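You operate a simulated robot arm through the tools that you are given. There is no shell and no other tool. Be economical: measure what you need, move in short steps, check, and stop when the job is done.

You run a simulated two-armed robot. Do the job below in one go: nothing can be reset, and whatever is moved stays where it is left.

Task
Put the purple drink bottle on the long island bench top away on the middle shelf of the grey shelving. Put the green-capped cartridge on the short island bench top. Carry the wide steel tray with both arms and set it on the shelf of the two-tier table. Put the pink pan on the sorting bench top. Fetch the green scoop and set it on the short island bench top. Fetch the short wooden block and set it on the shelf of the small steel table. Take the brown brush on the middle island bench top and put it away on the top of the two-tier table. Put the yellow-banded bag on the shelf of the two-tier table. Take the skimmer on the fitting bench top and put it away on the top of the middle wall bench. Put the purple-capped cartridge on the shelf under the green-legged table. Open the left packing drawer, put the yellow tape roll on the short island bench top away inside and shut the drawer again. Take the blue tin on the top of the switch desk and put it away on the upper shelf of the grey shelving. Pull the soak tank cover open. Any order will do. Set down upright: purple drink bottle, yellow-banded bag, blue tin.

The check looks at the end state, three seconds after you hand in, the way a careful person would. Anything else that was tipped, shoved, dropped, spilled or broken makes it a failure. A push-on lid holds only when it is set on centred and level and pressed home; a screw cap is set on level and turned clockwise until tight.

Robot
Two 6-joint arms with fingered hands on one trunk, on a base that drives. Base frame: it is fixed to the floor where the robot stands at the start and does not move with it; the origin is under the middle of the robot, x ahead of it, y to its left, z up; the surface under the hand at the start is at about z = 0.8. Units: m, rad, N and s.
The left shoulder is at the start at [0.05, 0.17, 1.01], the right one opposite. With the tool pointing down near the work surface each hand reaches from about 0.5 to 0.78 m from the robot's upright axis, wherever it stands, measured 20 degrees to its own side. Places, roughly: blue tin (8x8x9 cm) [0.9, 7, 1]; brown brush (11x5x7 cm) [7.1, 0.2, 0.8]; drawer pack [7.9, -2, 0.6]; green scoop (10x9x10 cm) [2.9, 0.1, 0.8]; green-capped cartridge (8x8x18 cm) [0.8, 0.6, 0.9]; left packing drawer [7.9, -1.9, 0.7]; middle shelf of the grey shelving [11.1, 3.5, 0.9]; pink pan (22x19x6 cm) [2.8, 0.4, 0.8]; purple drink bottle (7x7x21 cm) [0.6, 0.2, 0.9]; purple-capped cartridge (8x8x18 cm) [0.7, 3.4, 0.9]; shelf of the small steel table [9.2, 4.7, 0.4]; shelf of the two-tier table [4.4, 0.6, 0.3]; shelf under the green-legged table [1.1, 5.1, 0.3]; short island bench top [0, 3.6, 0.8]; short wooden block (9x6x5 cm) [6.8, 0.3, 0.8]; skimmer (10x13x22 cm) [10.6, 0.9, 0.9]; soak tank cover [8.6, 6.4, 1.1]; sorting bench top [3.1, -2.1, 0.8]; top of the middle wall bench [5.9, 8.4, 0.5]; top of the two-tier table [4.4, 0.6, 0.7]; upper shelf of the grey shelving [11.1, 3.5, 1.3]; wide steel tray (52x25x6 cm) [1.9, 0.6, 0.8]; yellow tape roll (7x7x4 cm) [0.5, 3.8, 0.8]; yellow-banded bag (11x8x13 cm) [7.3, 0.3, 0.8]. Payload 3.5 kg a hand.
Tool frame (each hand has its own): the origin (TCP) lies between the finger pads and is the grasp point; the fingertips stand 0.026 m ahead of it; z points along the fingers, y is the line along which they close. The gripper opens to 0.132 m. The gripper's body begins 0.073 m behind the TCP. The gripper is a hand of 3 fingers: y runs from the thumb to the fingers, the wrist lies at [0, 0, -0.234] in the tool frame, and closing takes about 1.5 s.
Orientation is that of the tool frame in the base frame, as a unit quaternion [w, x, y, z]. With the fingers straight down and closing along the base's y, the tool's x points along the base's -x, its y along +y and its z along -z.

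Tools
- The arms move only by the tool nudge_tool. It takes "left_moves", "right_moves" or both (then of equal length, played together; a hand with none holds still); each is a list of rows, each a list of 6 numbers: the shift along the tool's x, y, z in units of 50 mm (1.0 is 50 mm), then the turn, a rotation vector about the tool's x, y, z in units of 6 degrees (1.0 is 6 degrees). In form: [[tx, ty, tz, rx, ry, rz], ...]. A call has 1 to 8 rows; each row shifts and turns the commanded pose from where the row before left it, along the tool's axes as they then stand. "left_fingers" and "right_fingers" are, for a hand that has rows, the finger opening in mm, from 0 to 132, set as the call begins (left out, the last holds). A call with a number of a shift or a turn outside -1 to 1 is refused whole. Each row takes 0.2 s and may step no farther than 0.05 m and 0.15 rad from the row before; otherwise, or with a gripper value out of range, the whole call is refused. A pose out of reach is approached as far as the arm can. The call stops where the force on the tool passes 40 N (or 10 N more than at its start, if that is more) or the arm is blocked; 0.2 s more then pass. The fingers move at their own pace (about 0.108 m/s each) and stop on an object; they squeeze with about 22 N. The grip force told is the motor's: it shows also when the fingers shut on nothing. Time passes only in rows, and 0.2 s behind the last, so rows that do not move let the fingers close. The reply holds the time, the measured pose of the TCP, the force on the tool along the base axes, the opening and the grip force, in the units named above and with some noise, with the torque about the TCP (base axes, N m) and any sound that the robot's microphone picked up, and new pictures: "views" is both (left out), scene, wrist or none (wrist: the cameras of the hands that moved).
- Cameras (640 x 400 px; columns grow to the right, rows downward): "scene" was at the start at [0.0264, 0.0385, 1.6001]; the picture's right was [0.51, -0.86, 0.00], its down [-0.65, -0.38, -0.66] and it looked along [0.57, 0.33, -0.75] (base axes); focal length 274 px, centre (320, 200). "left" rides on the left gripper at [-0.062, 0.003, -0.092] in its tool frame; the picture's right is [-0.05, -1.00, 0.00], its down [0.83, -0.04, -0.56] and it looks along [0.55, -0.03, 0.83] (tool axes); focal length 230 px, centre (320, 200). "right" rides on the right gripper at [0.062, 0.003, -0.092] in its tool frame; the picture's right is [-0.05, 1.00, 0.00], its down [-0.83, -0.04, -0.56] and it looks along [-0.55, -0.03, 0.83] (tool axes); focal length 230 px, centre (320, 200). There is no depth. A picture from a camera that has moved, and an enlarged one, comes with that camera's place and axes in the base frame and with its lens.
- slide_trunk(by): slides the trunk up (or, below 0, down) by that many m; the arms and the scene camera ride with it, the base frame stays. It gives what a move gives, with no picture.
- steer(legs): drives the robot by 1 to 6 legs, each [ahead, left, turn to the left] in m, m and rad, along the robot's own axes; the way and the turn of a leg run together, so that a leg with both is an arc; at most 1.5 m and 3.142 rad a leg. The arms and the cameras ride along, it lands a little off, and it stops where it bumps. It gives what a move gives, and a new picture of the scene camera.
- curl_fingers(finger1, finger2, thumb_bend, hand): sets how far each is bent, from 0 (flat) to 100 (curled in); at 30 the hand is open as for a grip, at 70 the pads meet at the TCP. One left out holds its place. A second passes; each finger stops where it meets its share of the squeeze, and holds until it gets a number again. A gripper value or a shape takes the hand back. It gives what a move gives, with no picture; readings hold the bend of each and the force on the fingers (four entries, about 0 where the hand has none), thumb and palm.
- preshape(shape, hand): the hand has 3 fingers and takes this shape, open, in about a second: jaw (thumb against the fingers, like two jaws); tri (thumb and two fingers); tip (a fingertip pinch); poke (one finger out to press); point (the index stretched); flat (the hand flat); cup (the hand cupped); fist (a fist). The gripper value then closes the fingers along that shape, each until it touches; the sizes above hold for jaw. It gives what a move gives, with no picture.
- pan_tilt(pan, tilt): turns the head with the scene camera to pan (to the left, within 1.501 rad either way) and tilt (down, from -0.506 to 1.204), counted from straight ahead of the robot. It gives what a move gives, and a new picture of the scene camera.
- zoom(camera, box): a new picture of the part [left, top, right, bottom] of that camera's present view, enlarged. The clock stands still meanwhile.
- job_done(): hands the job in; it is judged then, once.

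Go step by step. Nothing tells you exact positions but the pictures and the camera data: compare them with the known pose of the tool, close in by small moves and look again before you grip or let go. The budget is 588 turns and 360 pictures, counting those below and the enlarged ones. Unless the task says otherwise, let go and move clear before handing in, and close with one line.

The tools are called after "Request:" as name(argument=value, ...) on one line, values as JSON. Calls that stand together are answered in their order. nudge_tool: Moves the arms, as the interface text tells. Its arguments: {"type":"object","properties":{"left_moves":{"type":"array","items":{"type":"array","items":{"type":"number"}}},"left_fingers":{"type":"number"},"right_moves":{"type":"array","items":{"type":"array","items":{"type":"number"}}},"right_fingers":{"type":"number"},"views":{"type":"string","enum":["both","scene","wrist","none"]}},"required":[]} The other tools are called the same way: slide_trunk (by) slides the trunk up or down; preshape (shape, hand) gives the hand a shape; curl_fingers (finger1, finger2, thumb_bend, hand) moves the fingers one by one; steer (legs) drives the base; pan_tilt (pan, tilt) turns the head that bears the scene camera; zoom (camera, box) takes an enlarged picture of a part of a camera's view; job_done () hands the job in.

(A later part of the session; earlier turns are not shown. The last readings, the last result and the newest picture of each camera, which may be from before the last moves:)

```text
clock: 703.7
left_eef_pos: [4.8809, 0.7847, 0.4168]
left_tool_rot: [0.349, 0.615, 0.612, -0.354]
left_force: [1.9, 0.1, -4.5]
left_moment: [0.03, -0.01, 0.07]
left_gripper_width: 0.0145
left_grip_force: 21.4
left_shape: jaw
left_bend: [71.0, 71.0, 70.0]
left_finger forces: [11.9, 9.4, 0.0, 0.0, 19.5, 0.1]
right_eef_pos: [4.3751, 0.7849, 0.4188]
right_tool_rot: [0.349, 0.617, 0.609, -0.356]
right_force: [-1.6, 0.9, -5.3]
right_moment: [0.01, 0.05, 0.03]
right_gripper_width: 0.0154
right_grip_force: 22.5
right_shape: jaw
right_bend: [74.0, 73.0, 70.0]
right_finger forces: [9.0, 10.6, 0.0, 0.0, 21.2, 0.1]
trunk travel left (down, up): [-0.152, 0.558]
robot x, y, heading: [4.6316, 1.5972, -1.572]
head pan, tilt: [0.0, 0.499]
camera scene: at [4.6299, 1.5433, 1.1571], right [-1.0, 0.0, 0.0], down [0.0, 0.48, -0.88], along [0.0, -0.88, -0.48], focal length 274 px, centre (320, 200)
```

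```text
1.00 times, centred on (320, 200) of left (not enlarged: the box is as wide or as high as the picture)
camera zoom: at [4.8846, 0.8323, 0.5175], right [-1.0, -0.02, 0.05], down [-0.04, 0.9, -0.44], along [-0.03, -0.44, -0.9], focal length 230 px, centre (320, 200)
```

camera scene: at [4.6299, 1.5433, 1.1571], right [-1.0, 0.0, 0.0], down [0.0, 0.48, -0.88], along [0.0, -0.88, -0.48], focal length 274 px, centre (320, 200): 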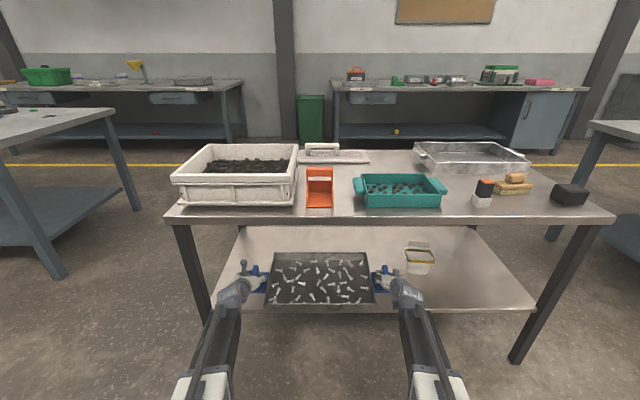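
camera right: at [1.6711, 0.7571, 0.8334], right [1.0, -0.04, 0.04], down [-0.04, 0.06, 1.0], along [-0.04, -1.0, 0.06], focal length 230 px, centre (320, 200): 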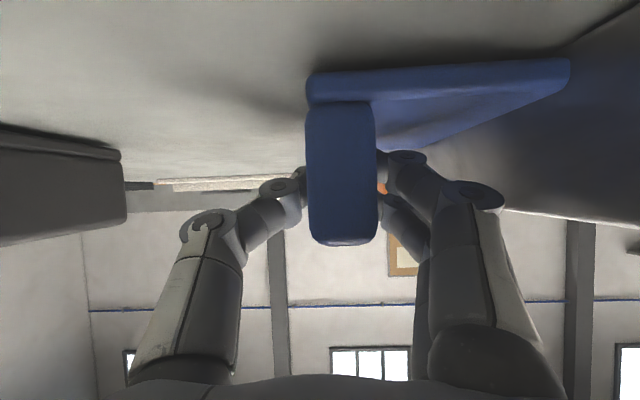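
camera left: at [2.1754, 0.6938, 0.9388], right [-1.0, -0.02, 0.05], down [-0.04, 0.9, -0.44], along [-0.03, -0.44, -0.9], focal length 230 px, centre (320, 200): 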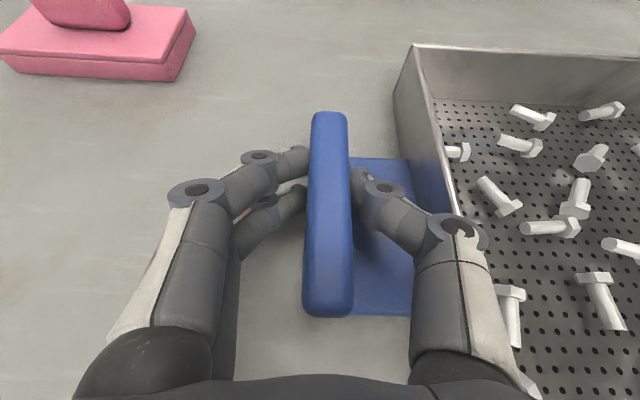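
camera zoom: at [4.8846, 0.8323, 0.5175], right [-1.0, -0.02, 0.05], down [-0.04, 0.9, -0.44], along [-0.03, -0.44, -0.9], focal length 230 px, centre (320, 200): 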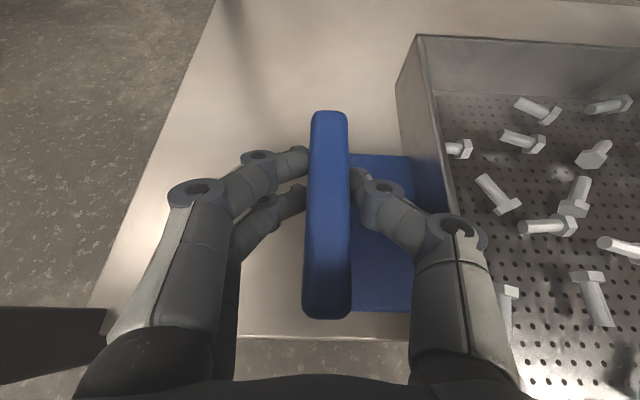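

Request:
steer(legs=[[0.19, 0, 0]])

Request:
slide_trunk(by=-0.04)

```text
clock: 705.2
left_eef_pos: [4.8806, 0.5932, 0.4172]
left_tool_rot: [0.35, 0.614, 0.613, -0.353]
left_force: [1.4, -0.1, -5.3]
left_moment: [0.02, -0.02, 0.09]
left_gripper_width: 0.0145
left_grip_force: 22.7
left_shape: jaw
left_bend: [71.0, 71.0, 70.0]
left_finger forces: [11.7, 9.3, 0.0, 0.1, 19.8, 0.1]
right_eef_pos: [4.374, 0.5954, 0.4208]
right_tool_rot: [0.348, 0.618, 0.608, -0.356]
right_force: [-1.4, 0.3, -5.2]
right_moment: [0.02, 0.05, 0.03]
right_gripper_width: 0.0151
right_grip_force: 22.4
right_shape: jaw
right_bend: [74.0, 73.0, 70.0]
right_finger forces: [8.9, 10.7, 0.1, 0.0, 21.0, 0.0]
trunk travel left (down, up): [-0.152, 0.558]
robot x, y, heading: [4.6305, 1.4051, -1.577]
head pan, tilt: [0.0, 0.499]
camera scene: at [4.6296, 1.3525, 1.1571], right [-1.0, 0.0, 0.0], down [0.0, 0.48, -0.88], along [0.0, -0.88, -0.48], focal length 274 px, centre (320, 200)
```

scene: 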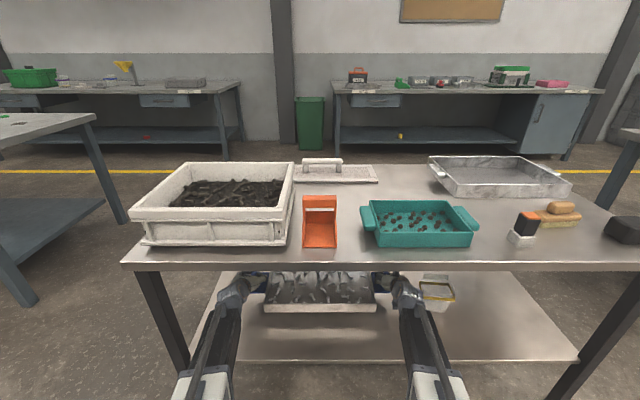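

```text
clock: 706.0
left_eef_pos: [4.8809, 0.5942, 0.3771]
left_tool_rot: [0.35, 0.614, 0.612, -0.354]
left_force: [1.3, 0.5, -5.1]
left_moment: [0.03, 0.02, 0.03]
left_gripper_width: 0.0144
left_grip_force: 21.9
left_shape: jaw
left_bend: [71.0, 71.0, 70.0]
left_finger forces: [11.7, 9.3, 0.1, 0.0, 19.8, 0.0]
right_eef_pos: [4.3754, 0.5944, 0.3808]
right_tool_rot: [0.349, 0.617, 0.608, -0.356]
right_force: [-1.3, 0.1, -5.3]
right_moment: [0.0, 0.05, 0.04]
right_gripper_width: 0.0153
right_grip_force: 22.4
right_shape: jaw
right_bend: [74.0, 73.0, 70.0]
right_finger forces: [9.0, 10.8, 0.0, 0.0, 21.0, 0.0]
trunk travel left (down, up): [-0.112, 0.598]
robot x, y, heading: [4.6284, 1.4059, -1.571]
head pan, tilt: [0.0, 0.499]
```

Request:
slide_trunk(by=-0.018)

Request:
slide_trunk(by=-0.008)

```text
clock: 706.7
left_eef_pos: [4.8806, 0.5935, 0.3584]
left_tool_rot: [0.35, 0.614, 0.613, -0.353]
left_force: [1.3, -0.3, -3.5]
left_moment: [0.08, -0.01, 0.04]
left_gripper_width: 0.0146
left_grip_force: 21.9
left_shape: jaw
left_bend: [71.0, 71.0, 70.0]
left_finger forces: [10.7, 10.5, 0.0, 0.1, 19.9, 0.0]
right_eef_pos: [4.3741, 0.5951, 0.3615]
right_tool_rot: [0.35, 0.617, 0.609, -0.356]
right_force: [-0.3, -0.4, -5.4]
right_moment: [0.13, 0.06, 0.01]
right_gripper_width: 0.0153
right_grip_force: 21.7
right_shape: jaw
right_bend: [74.0, 73.0, 70.0]
right_finger forces: [9.5, 10.3, 0.0, 0.1, 20.8, 0.0]
trunk travel left (down, up): [-0.094, 0.616]
robot x, y, heading: [4.6308, 1.4065, -1.572]
head pan, tilt: [0.0, 0.499]
```

```text
clock: 707.3
left_eef_pos: [4.8803, 0.5932, 0.3572]
left_tool_rot: [0.353, 0.613, 0.611, -0.356]
left_force: [-0.7, 0.3, 21.7]
left_moment: [-0.27, 0.05, 0.0]
left_gripper_width: 0.015
left_grip_force: 22.0
left_shape: jaw
left_bend: [71.0, 71.0, 70.0]
left_finger forces: [10.7, 12.0, 0.0, 0.0, 23.5, 0.0]
right_eef_pos: [4.3749, 0.5948, 0.3598]
right_tool_rot: [0.352, 0.615, 0.608, -0.358]
right_force: [0.5, -0.8, 10.2]
right_moment: [-0.13, -0.12, -0.03]
right_gripper_width: 0.015
right_grip_force: 22.2
right_shape: jaw
right_bend: [74.0, 73.0, 70.0]
right_finger forces: [10.8, 10.8, 0.1, 0.0, 21.7, 0.0]
trunk travel left (down, up): [-0.086, 0.624]
robot x, y, heading: [4.6282, 1.4013, -1.572]
head pan, tilt: [0.0, 0.499]
```

Both sides rest on the shelf. Open both hands, lift clear of the fins with the trunk, and back out.

Request:
nudge_tool(left_moves=[[0, 0, 0, 0, 0, 0], [0, 0, 0, 0, 0, 0], [0, 0, 0, 0, 0, 0]], right_moves=[[0, 0, 0, 0, 0, 0], [0, 0, 0, 0, 0, 0], [0, 0, 0, 0, 0, 0]], left_fingers=38, right_fingers=38, views="none")

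Request:
slide_trunk(by=0.075)

Request:
zoom(camera="left", box=[0, 0, 640, 400])

Request:
steer(legs=[[-0.5, 0, 0]])

```text
clock: 708.1
left_eef_pos: [4.882, 0.5947, 0.3534]
left_tool_rot: [0.351, 0.613, 0.612, -0.355]
left_force: [6.7, -0.1, -0.1]
left_moment: [-0.03, 0.05, -0.16]
left_gripper_width: 0.0356
left_grip_force: 0.0
left_shape: jaw
left_bend: [74.0, 74.0, 70.0]
left_finger forces: [0.0, 0.0, 0.0, 0.0, 6.0, 0.0]
right_eef_pos: [4.3736, 0.5949, 0.3596]
right_tool_rot: [0.35, 0.617, 0.606, -0.36]
right_force: [0.1, -7.3, 23.5]
right_moment: [-0.52, -0.5, -0.18]
right_gripper_width: 0.0377
right_grip_force: 0.0
right_shape: jaw
right_bend: [75.0, 74.0, 70.0]
right_finger forces: [25.5, 0.1, 0.0, 0.0, 0.0, 0.1]
trunk travel left (down, up): [-0.086, 0.624]
robot x, y, heading: [4.6298, 1.404, -1.571]
head pan, tilt: [0.0, 0.499]
```

```text
clock: 709.2
left_eef_pos: [4.8803, 0.5936, 0.4259]
left_tool_rot: [0.351, 0.614, 0.613, -0.353]
left_force: [0.6, 0.3, 0.0]
left_moment: [-0.01, 0.02, -0.01]
left_gripper_width: 0.0375
left_grip_force: 0.1
left_shape: jaw
left_bend: [74.0, 74.0, 70.0]
left_finger forces: [0.0, 0.1, 0.0, 0.0, 0.1, 0.0]
right_eef_pos: [4.3752, 0.5955, 0.4295]
right_tool_rot: [0.348, 0.618, 0.608, -0.356]
right_force: [0.2, -0.2, 0.3]
right_moment: [0.01, 0.03, 0.02]
right_gripper_width: 0.0375
right_grip_force: 0.2
right_shape: jaw
right_bend: [74.0, 74.0, 70.0]
right_finger forces: [0.0, 0.0, 0.1, 0.0, 0.1, 0.0]
trunk travel left (down, up): [-0.161, 0.549]
robot x, y, heading: [4.6312, 1.4041, -1.572]
head pan, tilt: [0.0, 0.499]
```

```text
1.00 times, centred on (320, 200) of left (not enlarged: the box is as wide or as high as the picture)
camera zoom: at [4.8842, 0.6419, 0.527], right [-1.0, -0.02, 0.05], down [-0.04, 0.9, -0.44], along [-0.03, -0.44, -0.9], focal length 230 px, centre (320, 200)
```

zoom: 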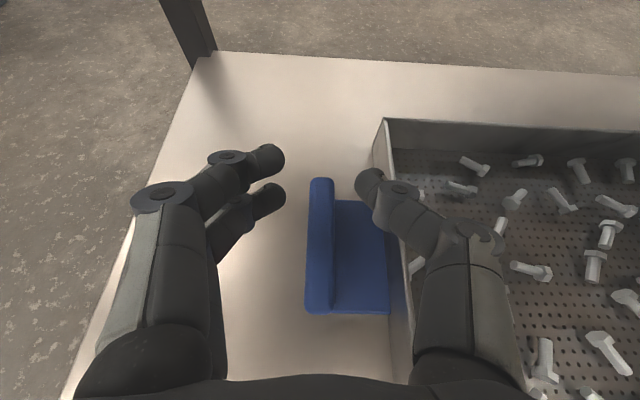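

```text
clock: 712.1
left_eef_pos: [4.8799, 1.0899, 0.427]
left_tool_rot: [0.351, 0.614, 0.613, -0.353]
left_force: [0.0, -0.8, 0.4]
left_moment: [0.0, -0.03, -0.01]
left_gripper_width: 0.0374
left_grip_force: 0.1
left_shape: jaw
left_bend: [74.0, 74.0, 70.0]
left_finger forces: [0.0, 0.1, 0.1, 0.0, 0.0, 0.1]
right_eef_pos: [4.3748, 1.0926, 0.4299]
right_tool_rot: [0.349, 0.617, 0.608, -0.357]
right_force: [0.2, -0.4, 0.1]
right_moment: [-0.01, 0.02, 0.0]
right_gripper_width: 0.0379
right_grip_force: 0.2
right_shape: jaw
right_bend: [74.0, 74.0, 70.0]
right_finger forces: [0.0, 0.0, 0.0, 0.0, 0.0, 0.0]
trunk travel left (down, up): [-0.161, 0.549]
robot x, y, heading: [4.6288, 1.9013, -1.571]
head pan, tilt: [0.0, 0.499]
camera scene: at [4.6305, 1.8494, 1.1662], right [-1.0, 0.0, 0.0], down [0.0, 0.48, -0.88], along [0.0, -0.88, -0.48], focal length 274 px, centre (320, 200)
```

scene: 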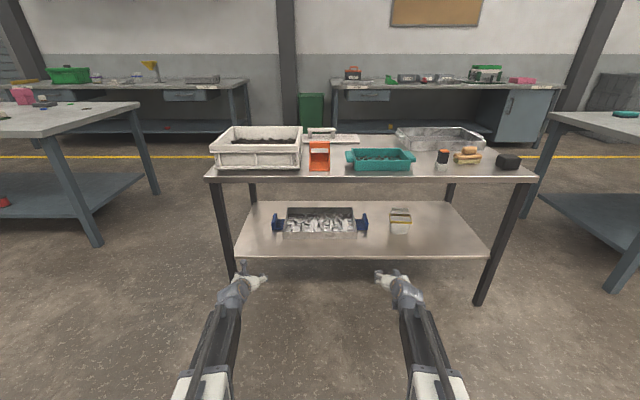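

Tray and bag are both on the shelf. Next the purple bottle: raise the trunk and drive round to the near end of the long bench.

Request:
slide_trunk(by=0.4)

Request:
steer(legs=[[0, -1.5, 0], [0, -1.5, 0], [0, -1.5, 0], [0, -0.75, 0], [1.45, 0, 0], [0.3, 0, 0]])

Request:
steer(legs=[[0, 0, 1.571]])

Request:
pan_tilt(pan=0.0, tilt=0.6)

```text
clock: 715.9
left_eef_pos: [4.8817, 1.0896, 0.8269]
left_tool_rot: [0.351, 0.614, 0.612, -0.354]
left_force: [0.0, 0.5, 0.2]
left_moment: [-0.01, -0.02, -0.03]
left_gripper_width: 0.0374
left_grip_force: 0.0
left_shape: jaw
left_bend: [74.0, 74.0, 70.0]
left_finger forces: [0.0, 0.1, 0.1, 0.0, 0.0, 0.0]
right_eef_pos: [4.3741, 1.0909, 0.8296]
right_tool_rot: [0.349, 0.617, 0.608, -0.357]
right_force: [0.2, -0.2, -0.3]
right_moment: [-0.01, 0.01, 0.0]
right_gripper_width: 0.0376
right_grip_force: 0.1
right_shape: jaw
right_bend: [74.0, 74.0, 70.0]
right_finger forces: [0.0, 0.0, 0.0, 0.0, 0.0, 0.0]
trunk travel left (down, up): [-0.561, 0.149]
robot x, y, heading: [4.6343, 1.8984, -1.572]
head pan, tilt: [0.0, 0.499]
```

```text
clock: 749.4
left_eef_pos: [-0.31, -0.6863, 0.8257]
left_tool_rot: [0.352, 0.61, 0.616, -0.352]
left_force: [0.4, -0.3, -1.0]
left_moment: [0.0, -0.01, -0.01]
left_gripper_width: 0.0378
left_grip_force: 0.1
left_shape: jaw
left_bend: [74.0, 74.0, 70.0]
left_finger forces: [0.1, 0.1, 0.0, 0.0, 0.0, 0.0]
right_eef_pos: [-0.817, -0.6916, 0.8304]
right_tool_rot: [0.351, 0.613, 0.614, -0.353]
right_force: [0.7, 0.0, -0.9]
right_moment: [0.01, 0.01, -0.01]
right_gripper_width: 0.0377
right_grip_force: 0.1
right_shape: jaw
right_bend: [74.0, 74.0, 70.0]
right_finger forces: [0.0, 0.0, 0.1, 0.1, 0.0, 0.0]
trunk travel left (down, up): [-0.561, 0.149]
robot x, y, heading: [-0.5754, 0.1221, -1.555]
head pan, tilt: [0.0, 0.499]
camera scene: at [-0.5717, 0.0691, 1.5661], right [-1.0, -0.01, 0.0], down [-0.01, 0.48, -0.88], along [0.01, -0.88, -0.48], focal length 274 px, centre (320, 200)
```

scene: 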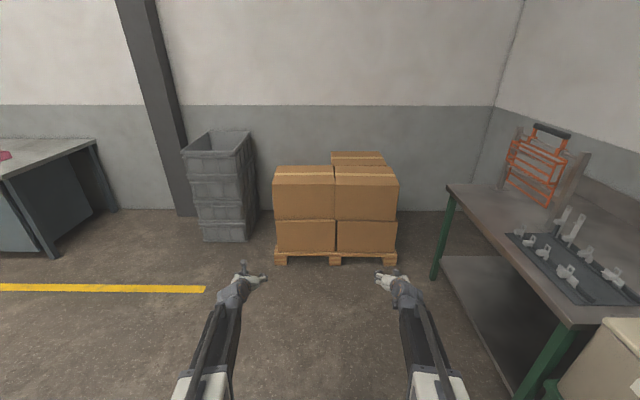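

```text
clock: 753.6
left_eef_pos: [0.2353, 0.3881, 0.8262]
left_tool_rot: [0.498, -0.008, 0.867, 0.003]
left_force: [-1.2, 0.2, 0.2]
left_moment: [0.01, 0.0, 0.01]
left_gripper_width: 0.0379
left_grip_force: 0.1
left_shape: jaw
left_bend: [74.0, 74.0, 70.0]
left_finger forces: [0.0, 0.0, 0.0, 0.0, 0.0, 0.0]
right_eef_pos: [0.2438, -0.1165, 0.8304]
right_tool_rot: [0.498, -0.003, 0.867, 0.0]
right_force: [1.2, -0.2, 0.9]
right_moment: [-0.01, 0.01, -0.04]
right_gripper_width: 0.0376
right_grip_force: 0.1
right_shape: jaw
right_bend: [74.0, 74.0, 70.0]
right_finger forces: [0.1, 0.1, 0.0, 0.1, 0.0, 0.0]
trunk travel left (down, up): [-0.561, 0.149]
robot x, y, heading: [-0.5706, 0.1216, 0.017]
head pan, tilt: [0.0, 0.499]
camera scene: at [-0.5212, 0.1215, 1.5662], right [0.02, -1.0, 0.0], down [-0.48, -0.01, -0.88], along [0.88, 0.02, -0.48], focal length 274 px, centre (320, 200)
```

scene: 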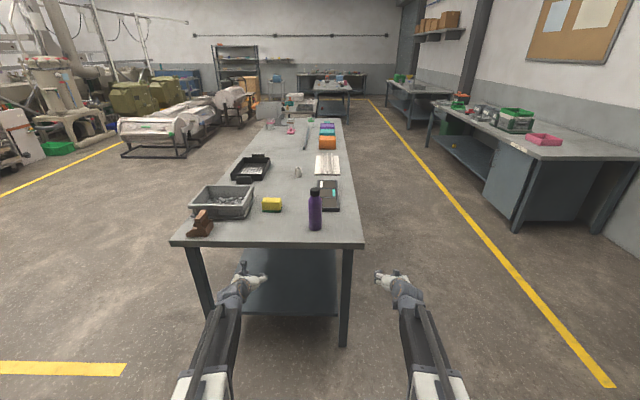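

```text
clock: 754.3
left_eef_pos: [0.2346, 0.389, 0.8267]
left_tool_rot: [0.497, -0.008, 0.867, 0.003]
left_force: [-0.1, -0.1, -0.7]
left_moment: [0.03, 0.02, 0.01]
left_gripper_width: 0.0377
left_grip_force: 0.0
left_shape: jaw
left_bend: [74.0, 74.0, 70.0]
left_finger forces: [0.1, 0.0, 0.1, 0.0, 0.1, 0.0]
right_eef_pos: [0.244, -0.1179, 0.8297]
right_tool_rot: [0.498, -0.003, 0.867, 0.001]
right_force: [-0.3, 0.3, 1.0]
right_moment: [0.01, 0.05, -0.01]
right_gripper_width: 0.0379
right_grip_force: 0.1
right_shape: jaw
right_bend: [74.0, 74.0, 70.0]
right_finger forces: [0.2, 0.1, 0.1, 0.0, 0.0, 0.0]
trunk travel left (down, up): [-0.561, 0.149]
robot x, y, heading: [-0.5699, 0.1212, 0.02]
head pan, tilt: [0.0, 0.6]
camera scene: at [-0.5238, 0.1215, 1.5571], right [0.02, -1.0, 0.0], down [-0.56, -0.01, -0.83], along [0.83, 0.02, -0.56], focal length 274 px, centre (320, 200)
```

scene: 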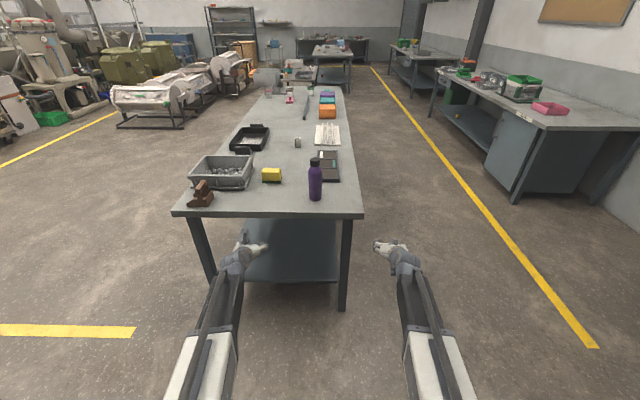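

Bottle ≈ [0.63, 0.17]. I level the left hand at z ≈ 0.88 and open it, then drive up.

Request:
nudge_tool(left_moves=[[0, -0.9, 0, 0, -1, 0], [0, -0.9, 0, 0, -1, 0], [0, -0.9, 0, 0, -1, 0], [-0.6, 0, 0, 0, 0, 0], [-0.6, 0, 0, 0, 0, 0]], left_fingers=105, views="none")

Request:
steer(legs=[[0.22, -0.085, -0.019]])

Request:
zoom(camera="left", box=[0, 0, 640, 400])

```text
clock: 755.5
left_eef_pos: [0.2487, 0.2636, 0.8858]
left_tool_rot: [0.628, -0.008, 0.778, 0.004]
left_force: [0.0, 0.1, -0.3]
left_moment: [0.0, 0.0, -0.01]
left_gripper_width: 0.1049
left_grip_force: 0.1
left_shape: jaw
left_bend: [60.0, 60.0, 56.0]
left_finger forces: [0.0, 0.0, 0.0, 0.1, 0.0, 0.1]
left hand out of reach, approached as far as the arm can: row 2
right_eef_pos: [0.2452, -0.1167, 0.8293]
right_tool_rot: [0.498, -0.003, 0.867, 0.001]
right_force: [-0.2, -0.2, 0.2]
right_moment: [0.02, -0.01, 0.01]
right_gripper_width: 0.0379
right_grip_force: 0.1
right_shape: jaw
right_bend: [74.0, 74.0, 70.0]
right_finger forces: [0.1, 0.0, 0.1, 0.1, 0.0, 0.1]
trunk travel left (down, up): [-0.561, 0.149]
robot x, y, heading: [-0.5724, 0.1181, 0.017]
head pan, tilt: [0.0, 0.6]
```

```text
clock: 757.3
left_eef_pos: [0.4761, 0.1635, 0.8852]
left_tool_rot: [0.627, 0.0, 0.779, -0.002]
left_force: [0.2, -0.1, -0.6]
left_moment: [-0.05, -0.02, -0.01]
left_gripper_width: 0.1047
left_grip_force: 0.3
left_shape: jaw
left_bend: [60.0, 60.0, 56.0]
left_finger forces: [0.0, 0.0, 0.1, 0.0, 0.0, 0.0]
right_eef_pos: [0.4627, -0.2162, 0.8296]
right_tool_rot: [0.497, 0.007, 0.867, -0.006]
right_force: [-0.1, 0.7, 0.3]
right_moment: [-0.02, -0.03, -0.01]
right_gripper_width: 0.0378
right_grip_force: 0.1
right_shape: jaw
right_bend: [74.0, 74.0, 70.0]
right_finger forces: [0.0, 0.0, 0.0, 0.1, 0.0, 0.0]
trunk travel left (down, up): [-0.561, 0.149]
robot x, y, heading: [-0.345, 0.0378, 0.001]
head pan, tilt: [0.0, 0.6]
camera scene: at [-0.3003, 0.0374, 1.557], right [0.0, -1.0, 0.0], down [-0.57, 0.0, -0.82], along [0.82, 0.0, -0.57], focal length 274 px, centre (320, 200)
```

scene: 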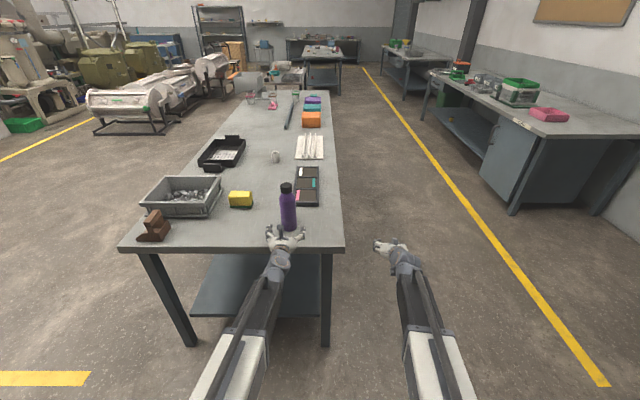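

```text
1.00 times, centred on (320, 200) of left (not enlarged: the box is as wide or as high as the picture)
camera zoom: at [0.399, 0.1666, 0.9656], right [0.01, -1.0, 0.05], down [-0.72, -0.04, -0.69], along [0.69, -0.03, -0.72], focal length 230 px, centre (320, 200)
```

zoom: 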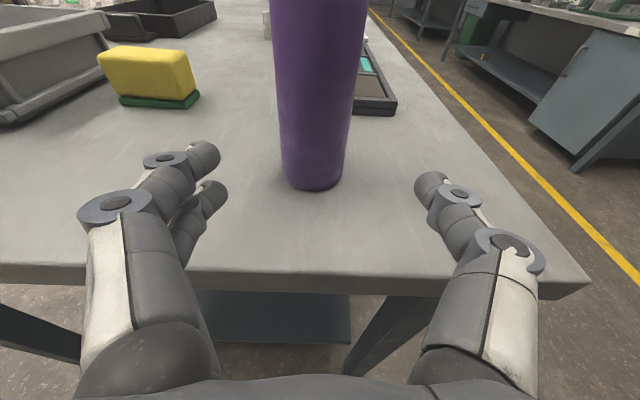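

Request:
steer(legs=[[0.07, 0, 0]])

Request:
nudge_tool(left_moves=[[-0.12, 0.02, 0.55, 0, 0, 0], [-0.12, 0.02, 0.55, 0, 0, 0]], views="wrist")

```text
clock: 758.3
left_eef_pos: [0.547, 0.1644, 0.8852]
left_tool_rot: [0.628, 0.0, 0.778, -0.001]
left_force: [-0.6, 0.3, 0.5]
left_moment: [0.02, -0.04, -0.01]
left_gripper_width: 0.1048
left_grip_force: 0.0
left_shape: jaw
left_bend: [60.0, 60.0, 56.0]
left_finger forces: [0.0, 0.0, 0.0, 0.1, 0.0, 0.1]
right_eef_pos: [0.5322, -0.2149, 0.8285]
right_tool_rot: [0.499, 0.006, 0.867, -0.005]
right_force: [0.0, -0.4, -0.8]
right_moment: [-0.04, -0.02, 0.02]
right_gripper_width: 0.0374
right_grip_force: 0.0
right_shape: jaw
right_bend: [74.0, 74.0, 70.0]
right_finger forces: [0.1, 0.1, 0.0, 0.1, 0.1, 0.0]
trunk travel left (down, up): [-0.561, 0.149]
robot x, y, heading: [-0.2745, 0.0422, -0.001]
head pan, tilt: [0.0, 0.6]
camera scene: at [-0.2297, 0.0375, 1.557], right [0.0, -1.0, 0.0], down [-0.57, 0.0, -0.82], along [0.82, 0.0, -0.57], focal length 274 px, centre (320, 200)
```

scene: 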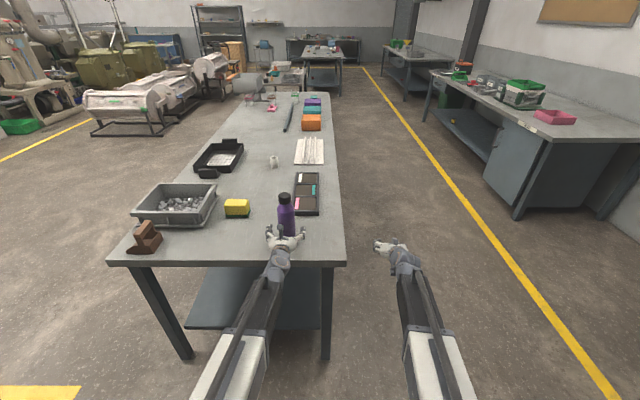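

```text
clock: 758.9
left_eef_pos: [0.603, 0.1666, 0.8852]
left_tool_rot: [0.627, 0.0, 0.779, -0.001]
left_force: [-0.6, 0.6, 0.2]
left_moment: [0.02, 0.0, 0.01]
left_gripper_width: 0.1045
left_grip_force: 0.1
left_shape: jaw
left_bend: [60.0, 60.0, 56.0]
left_finger forces: [0.0, 0.0, 0.0, 0.1, 0.1, 0.0]
right_eef_pos: [0.5325, -0.2159, 0.8295]
right_tool_rot: [0.498, 0.006, 0.867, -0.005]
right_force: [0.0, 0.7, -0.5]
right_moment: [0.01, 0.0, -0.01]
right_gripper_width: 0.0375
right_grip_force: 0.1
right_shape: jaw
right_bend: [74.0, 74.0, 70.0]
right_finger forces: [0.0, 0.0, 0.0, 0.1, 0.1, 0.0]
trunk travel left (down, up): [-0.561, 0.149]
robot x, y, heading: [-0.276, 0.0348, -0.006]
head pan, tilt: [0.0, 0.6]
camera left: at [0.5259, 0.1692, 0.9657], right [0.01, -1.0, 0.05], down [-0.72, -0.04, -0.69], along [0.69, -0.03, -0.72], focal length 230 px, centre (320, 200)
```

left: 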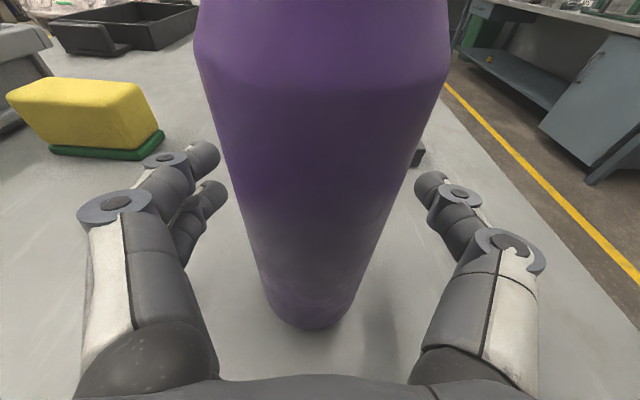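

Bottle centred. Close, then lift with the trunk.

Request:
nudge_tool(left_moves=[[0, 0, 0, 0, 0, 0], [0, 0, 0, 0, 0, 0], [0, 0, 0, 0, 0, 0], [0, 0, 0, 0, 0, 0], [0, 0, 0, 0, 0, 0]], left_fingers=0, views="none")

Request:
slide_trunk(by=0.14)

Request:
zoom(camera="left", box=[0, 0, 640, 400])

```text
clock: 760.1
left_eef_pos: [0.6016, 0.1654, 0.8858]
left_tool_rot: [0.628, 0.0, 0.778, -0.002]
left_force: [0.6, -0.9, 0.0]
left_moment: [0.01, -0.01, 0.04]
left_gripper_width: 0.0492
left_grip_force: 22.0
left_shape: jaw
left_bend: [73.0, 73.0, 72.0]
left_finger forces: [9.1, 9.5, 0.1, 0.0, 19.4, 0.1]
right_eef_pos: [0.5339, -0.217, 0.8299]
right_tool_rot: [0.499, 0.006, 0.867, -0.005]
right_force: [0.1, 0.6, -0.7]
right_moment: [0.01, 0.04, -0.02]
right_gripper_width: 0.0378
right_grip_force: 0.1
right_shape: jaw
right_bend: [74.0, 74.0, 70.0]
right_finger forces: [0.0, 0.0, 0.1, 0.0, 0.1, 0.0]
trunk travel left (down, up): [-0.561, 0.149]
robot x, y, heading: [-0.2752, 0.0399, 0.001]
head pan, tilt: [0.0, 0.6]
```

```text
clock: 761.7
left_eef_pos: [0.6032, 0.1661, 1.0246]
left_tool_rot: [0.627, 0.0, 0.779, -0.002]
left_force: [-1.1, 0.5, -4.8]
left_moment: [-0.06, -0.03, 0.01]
left_gripper_width: 0.0443
left_grip_force: 21.9
left_shape: jaw
left_bend: [75.0, 73.0, 73.0]
left_finger forces: [5.9, 9.8, 0.1, 0.0, 15.3, 0.0]
right_eef_pos: [0.5321, -0.2166, 0.9691]
right_tool_rot: [0.498, 0.004, 0.867, -0.004]
right_force: [-1.2, 0.4, 0.4]
right_moment: [0.01, 0.03, -0.01]
right_gripper_width: 0.0378
right_grip_force: 0.0
right_shape: jaw
right_bend: [74.0, 74.0, 70.0]
right_finger forces: [0.1, 0.0, 0.0, 0.1, 0.0, 0.0]
trunk travel left (down, up): [-0.701, 0.009]
robot x, y, heading: [-0.2755, 0.0419, -0.0]
head pan, tilt: [0.0, 0.6]
```

```text
1.00 times, centred on (320, 200) of left (not enlarged: the box is as wide or as high as the picture)
camera zoom: at [0.5258, 0.1693, 1.1056], right [0.01, -1.0, 0.05], down [-0.72, -0.04, -0.69], along [0.69, -0.03, -0.72], focal length 230 px, centre (320, 200)
```

zoom: 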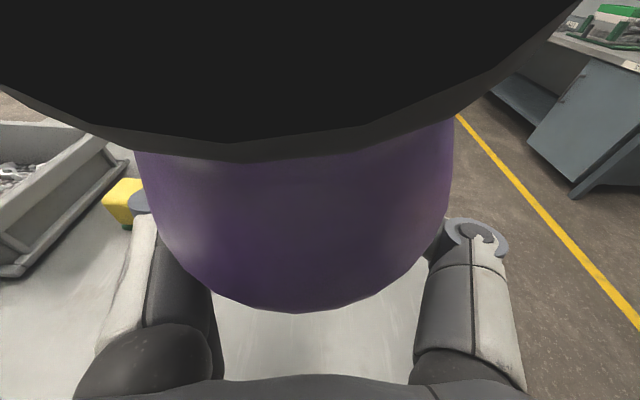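

Request:
zoom(camera="scene", box=[220, 130, 380, 290])

```text
2.50 times, centred on (300, 210) of scene
camera zoom: at [-0.2297, 0.0376, 1.697], right [0.0, -1.0, 0.0], down [-0.57, 0.0, -0.82], along [0.82, 0.0, -0.57], focal length 686 px, centre (370, 175)
```

zoom: 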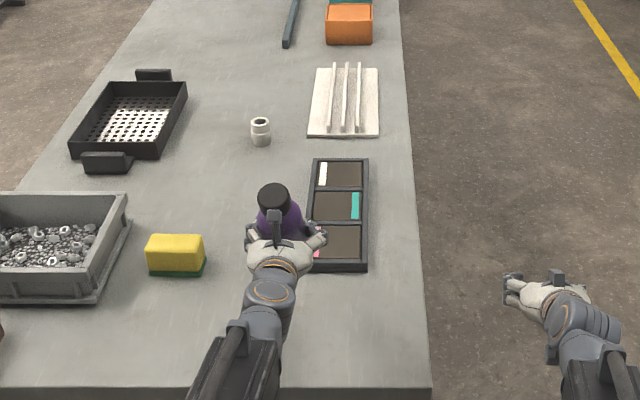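

The bottle tipped ~30° toward the palm in the grip. I rotate the hand to bring it upright again, then set it back down to regrip.

Request:
nudge_tool(left_moves=[[0, 0, 0, 0, 1, 0], [0, 0, 0, 0, 1, 0], [0, 0, 0, 0, 1, 0], [0, 0, 0, 0, 1, 0], [0, 0, 0, 0, 1, 0]], views="wrist")

Request:
zoom(camera="scene", box=[220, 130, 380, 290])

```text
clock: 762.9
left_eef_pos: [0.602, 0.1594, 1.0234]
left_tool_rot: [0.468, -0.02, 0.883, 0.023]
left_force: [-0.2, -0.3, -4.2]
left_moment: [-0.01, -0.05, 0.01]
left_gripper_width: 0.0441
left_grip_force: 22.2
left_shape: jaw
left_bend: [75.0, 73.0, 73.0]
left_finger forces: [6.2, 9.7, 0.0, 0.1, 15.4, 0.0]
left hand out of reach, approached as far as the arm can: row 1, 2, 5
right_eef_pos: [0.5338, -0.2168, 0.969]
right_tool_rot: [0.499, 0.006, 0.867, -0.006]
right_force: [0.0, 0.0, 0.1]
right_moment: [0.01, -0.01, 0.01]
right_gripper_width: 0.0377
right_grip_force: 0.0
right_shape: jaw
right_bend: [74.0, 74.0, 70.0]
right_finger forces: [0.0, 0.0, 0.0, 0.0, 0.0, 0.1]
trunk travel left (down, up): [-0.701, 0.009]
robot x, y, heading: [-0.2783, 0.0365, 0.002]
head pan, tilt: [0.0, 0.6]
camera left: at [0.5607, 0.1577, 1.1276], right [0.09, -1.0, 0.02], down [-0.92, -0.09, -0.38], along [0.38, 0.01, -0.93], focal length 230 px, centre (320, 200)
```

left: 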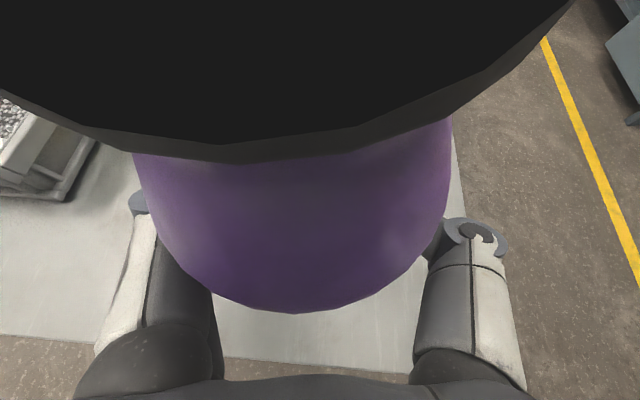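

```text
2.50 times, centred on (300, 210) of scene
camera zoom: at [-0.2298, 0.0375, 1.697], right [0.0, -1.0, 0.0], down [-0.57, 0.0, -0.82], along [0.82, 0.0, -0.57], focal length 686 px, centre (370, 175)
```

zoom: 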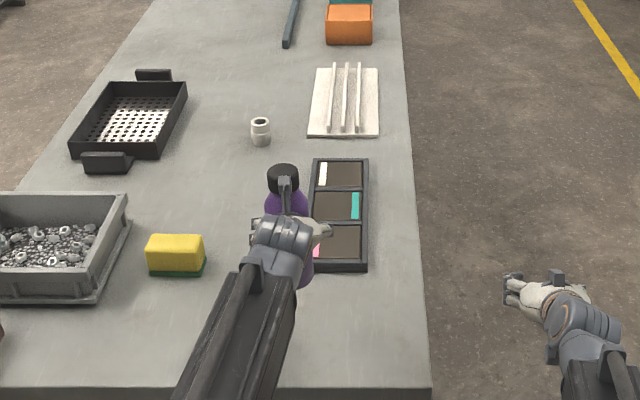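

Request:
nudge_tool(left_moves=[[0.4, 0, -0.6, 0, 0, 0], [0.4, 0, -0.6, 0, 0, 0], [0, 0, 0, 0, 1, 0], [0, 0, 0, 0, 1, 0], [0, 0, 0, 0, 1, 0]], views="none")

Request:
steer(legs=[[0.1, 0, 0]])

Request:
zoom(camera="scene", box=[220, 150, 380, 310])

```text
clock: 764.1
left_eef_pos: [0.5175, 0.0916, 1.0042]
left_tool_rot: [0.329, -0.025, 0.943, 0.036]
left_force: [0.1, -0.3, -4.5]
left_moment: [0.0, -0.06, 0.03]
left_gripper_width: 0.0441
left_grip_force: 22.0
left_shape: jaw
left_bend: [75.0, 73.0, 73.0]
left_finger forces: [6.7, 9.8, 0.0, 0.0, 15.9, 0.0]
left hand out of reach, approached as far as the arm can: row 1, 3, 4, 5
right_eef_pos: [0.5337, -0.2165, 0.9698]
right_tool_rot: [0.498, 0.006, 0.867, -0.005]
right_force: [-0.3, -0.5, 0.9]
right_moment: [0.0, -0.04, 0.03]
right_gripper_width: 0.0377
right_grip_force: 0.2
right_shape: jaw
right_bend: [74.0, 74.0, 70.0]
right_finger forces: [0.1, 0.1, 0.1, 0.1, 0.0, 0.0]
trunk travel left (down, up): [-0.701, 0.009]
robot x, y, heading: [-0.2801, 0.0378, 0.004]
head pan, tilt: [0.0, 0.6]
```

```text
clock: 765.3
left_eef_pos: [0.6189, 0.0934, 1.0034]
left_tool_rot: [0.328, -0.024, 0.944, 0.035]
left_force: [0.2, 0.4, -3.9]
left_moment: [0.01, -0.03, -0.01]
left_gripper_width: 0.0439
left_grip_force: 22.0
left_shape: jaw
left_bend: [75.0, 73.0, 73.0]
left_finger forces: [6.8, 9.8, 0.0, 0.0, 15.8, 0.0]
right_eef_pos: [0.6354, -0.2153, 0.9679]
right_tool_rot: [0.497, 0.006, 0.868, -0.005]
right_force: [0.2, 0.1, -0.1]
right_moment: [-0.01, -0.03, -0.01]
right_gripper_width: 0.0374
right_grip_force: 0.0
right_shape: jaw
right_bend: [74.0, 74.0, 70.0]
right_finger forces: [0.0, 0.1, 0.0, 0.0, 0.0, 0.1]
trunk travel left (down, up): [-0.701, 0.009]
robot x, y, heading: [-0.1763, 0.0384, 0.004]
head pan, tilt: [0.0, 0.6]
camera scene: at [-0.1267, 0.0376, 1.6969], right [0.0, -1.0, 0.0], down [-0.57, 0.0, -0.82], along [0.82, 0.0, -0.57], focal length 274 px, centre (320, 200)
```

scene: 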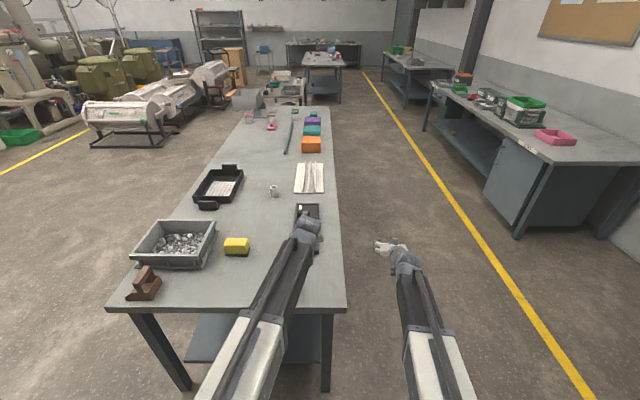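

```text
2.50 times, centred on (300, 230) of scene
camera zoom: at [-0.1267, 0.0376, 1.6969], right [0.0, -1.0, 0.0], down [-0.57, 0.0, -0.82], along [0.82, 0.0, -0.57], focal length 686 px, centre (370, 125)
```

zoom: 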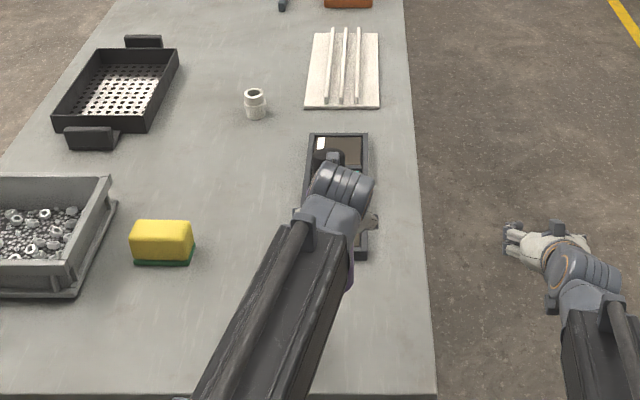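

Request:
slide_trunk(by=-0.1)

Request:
nudge_tool(left_moves=[[0, 0, 0, 0, 0, 0]], views="wrist")

Request:
zoom(camera="right", box=[0, 0, 640, 400])

```text
clock: 766.6
left_eef_pos: [0.618, 0.0936, 0.9049]
left_tool_rot: [0.33, -0.024, 0.943, 0.034]
left_force: [-0.1, 0.4, -4.1]
left_moment: [-0.01, -0.06, 0.03]
left_gripper_width: 0.0438
left_grip_force: 22.4
left_shape: jaw
left_bend: [75.0, 73.0, 73.0]
left_finger forces: [6.6, 9.8, 0.0, 0.0, 15.9, 0.0]
right_eef_pos: [0.6344, -0.215, 0.8698]
right_tool_rot: [0.499, 0.005, 0.866, -0.004]
right_force: [0.2, -0.2, -0.2]
right_moment: [-0.01, -0.01, -0.04]
right_gripper_width: 0.0377
right_grip_force: 0.0
right_shape: jaw
right_bend: [74.0, 74.0, 70.0]
right_finger forces: [0.0, 0.0, 0.1, 0.0, 0.0, 0.0]
trunk travel left (down, up): [-0.601, 0.109]
robot x, y, heading: [-0.1754, 0.0347, 0.001]
head pan, tilt: [0.0, 0.6]
```

```text
clock: 767.0
left_eef_pos: [0.6182, 0.0928, 0.9046]
left_tool_rot: [0.33, -0.024, 0.943, 0.035]
left_force: [-0.9, -0.5, -4.4]
left_moment: [0.0, -0.06, 0.02]
left_gripper_width: 0.0443
left_grip_force: 21.7
left_shape: jaw
left_bend: [75.0, 73.0, 73.0]
left_finger forces: [6.6, 9.8, 0.0, 0.0, 15.7, 0.0]
right_eef_pos: [0.6346, -0.2156, 0.8702]
right_tool_rot: [0.498, 0.006, 0.867, -0.006]
right_force: [-0.6, -0.3, -0.3]
right_moment: [0.04, 0.04, 0.01]
right_gripper_width: 0.0381
right_grip_force: 0.1
right_shape: jaw
right_bend: [74.0, 74.0, 70.0]
right_finger forces: [0.0, 0.1, 0.0, 0.1, 0.0, 0.1]
trunk travel left (down, up): [-0.601, 0.109]
robot x, y, heading: [-0.1764, 0.0381, 0.002]
head pan, tilt: [0.0, 0.6]
camera left: at [0.6091, 0.089, 1.0158], right [0.11, -0.99, -0.02], down [-0.99, -0.11, -0.09], along [0.09, 0.03, -1.0], focal length 230 px, centre (320, 200)
```

left: 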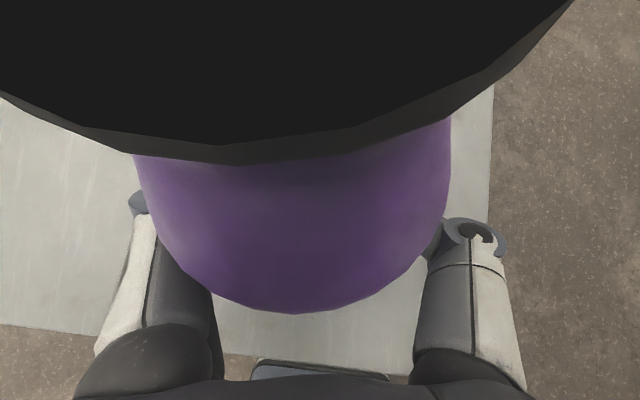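

```text
1.00 times, centred on (320, 200) of right (not enlarged: the box is as wide or as high as the picture)
camera zoom: at [0.5247, -0.2103, 0.8619], right [0.04, 1.0, 0.04], down [-0.06, -0.04, 1.0], along [1.0, -0.04, 0.06], focal length 230 px, centre (320, 200)
```

zoom: 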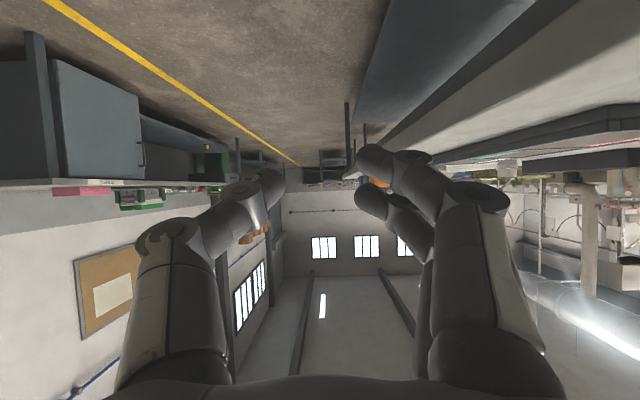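

Request:
slide_trunk(by=-0.015)

Request:
slide_trunk(by=-0.008)

```text
clock: 767.6
left_eef_pos: [0.6178, 0.0934, 0.8928]
left_tool_rot: [0.331, -0.024, 0.943, 0.035]
left_force: [0.4, -0.5, 8.2]
left_moment: [0.05, -0.03, 0.03]
left_gripper_width: 0.0441
left_grip_force: 22.4
left_shape: jaw
left_bend: [75.0, 73.0, 73.0]
left_finger forces: [6.4, 9.8, 0.1, 0.0, 16.2, 0.0]
right_eef_pos: [0.634, -0.2162, 0.8559]
right_tool_rot: [0.5, 0.006, 0.866, -0.005]
right_force: [-0.4, -0.3, -0.1]
right_moment: [0.01, -0.02, 0.01]
right_gripper_width: 0.0377
right_grip_force: 0.2
right_shape: jaw
right_bend: [74.0, 74.0, 70.0]
right_finger forces: [0.1, 0.0, 0.0, 0.0, 0.0, 0.0]
trunk travel left (down, up): [-0.586, 0.124]
robot x, y, heading: [-0.1792, 0.0388, -0.003]
head pan, tilt: [0.0, 0.6]
```

```text
clock: 768.2
left_eef_pos: [0.6181, 0.0919, 0.8852]
left_tool_rot: [0.332, -0.024, 0.943, 0.035]
left_force: [4.5, -1.2, 21.4]
left_moment: [0.17, -0.32, -0.06]
left_gripper_width: 0.0423
left_grip_force: 21.6
left_shape: jaw
left_bend: [76.0, 74.0, 74.0]
left_finger forces: [8.7, 8.1, 0.0, 0.1, 15.7, 0.0]
right_eef_pos: [0.6332, -0.216, 0.8484]
right_tool_rot: [0.499, 0.005, 0.867, -0.005]
right_force: [-0.7, -0.9, -0.9]
right_moment: [-0.04, -0.02, 0.01]
right_gripper_width: 0.0376
right_grip_force: 0.0
right_shape: jaw
right_bend: [74.0, 74.0, 70.0]
right_finger forces: [0.0, 0.0, 0.0, 0.0, 0.0, 0.0]
trunk travel left (down, up): [-0.578, 0.132]
robot x, y, heading: [-0.1757, 0.04, 0.001]
head pan, tilt: [0.0, 0.6]
```

Contact made. Open partially so the bottle can settle between the fingers, then look.

Request:
nudge_tool(left_moves=[[0, 0, 0, 0, 0, 0], [0, 0, 0, 0, 0, 0], [0, 0, 0, 0, 0, 0]], left_fingers=80, views="both")

```text
clock: 769.0
left_eef_pos: [0.6172, 0.0924, 0.8816]
left_tool_rot: [0.33, -0.024, 0.943, 0.035]
left_force: [0.0, -0.8, 0.1]
left_moment: [-0.05, 0.01, -0.02]
left_gripper_width: 0.0799
left_grip_force: 0.1
left_shape: jaw
left_bend: [71.0, 71.0, 71.0]
left_finger forces: [0.0, 0.0, 0.0, 0.0, 0.1, 0.0]
right_eef_pos: [0.6331, -0.2157, 0.846]
right_tool_rot: [0.498, 0.005, 0.867, -0.004]
right_force: [0.3, -0.2, 0.6]
right_moment: [0.01, -0.02, -0.01]
right_gripper_width: 0.038
right_grip_force: 0.0
right_shape: jaw
right_bend: [74.0, 74.0, 70.0]
right_finger forces: [0.1, 0.1, 0.0, 0.1, 0.1, 0.0]
trunk travel left (down, up): [-0.578, 0.132]
robot x, y, heading: [-0.177, 0.0399, 0.003]
head pan, tilt: [0.0, 0.6]
camera scene: at [-0.1295, 0.0376, 1.574], right [0.0, -1.0, 0.0], down [-0.56, 0.0, -0.83], along [0.83, 0.0, -0.56], focal length 274 px, centre (320, 200)
camera left: at [0.6085, 0.089, 0.9924], right [0.11, -0.99, -0.02], down [-0.99, -0.11, -0.09], along [0.08, 0.03, -1.0], focal length 230 px, centre (320, 200)
```

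scene: 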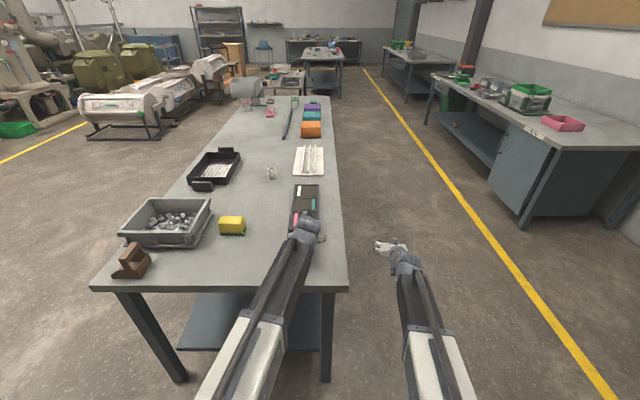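
left: 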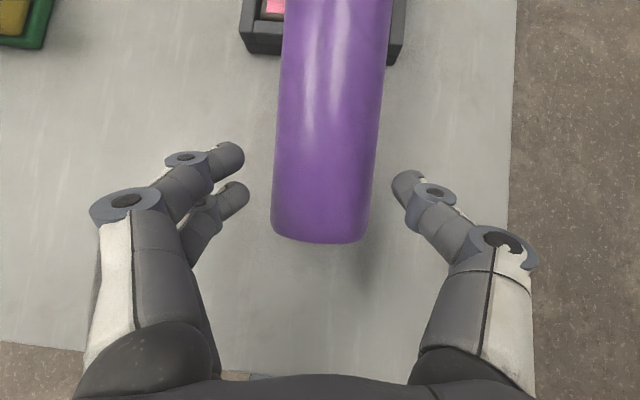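

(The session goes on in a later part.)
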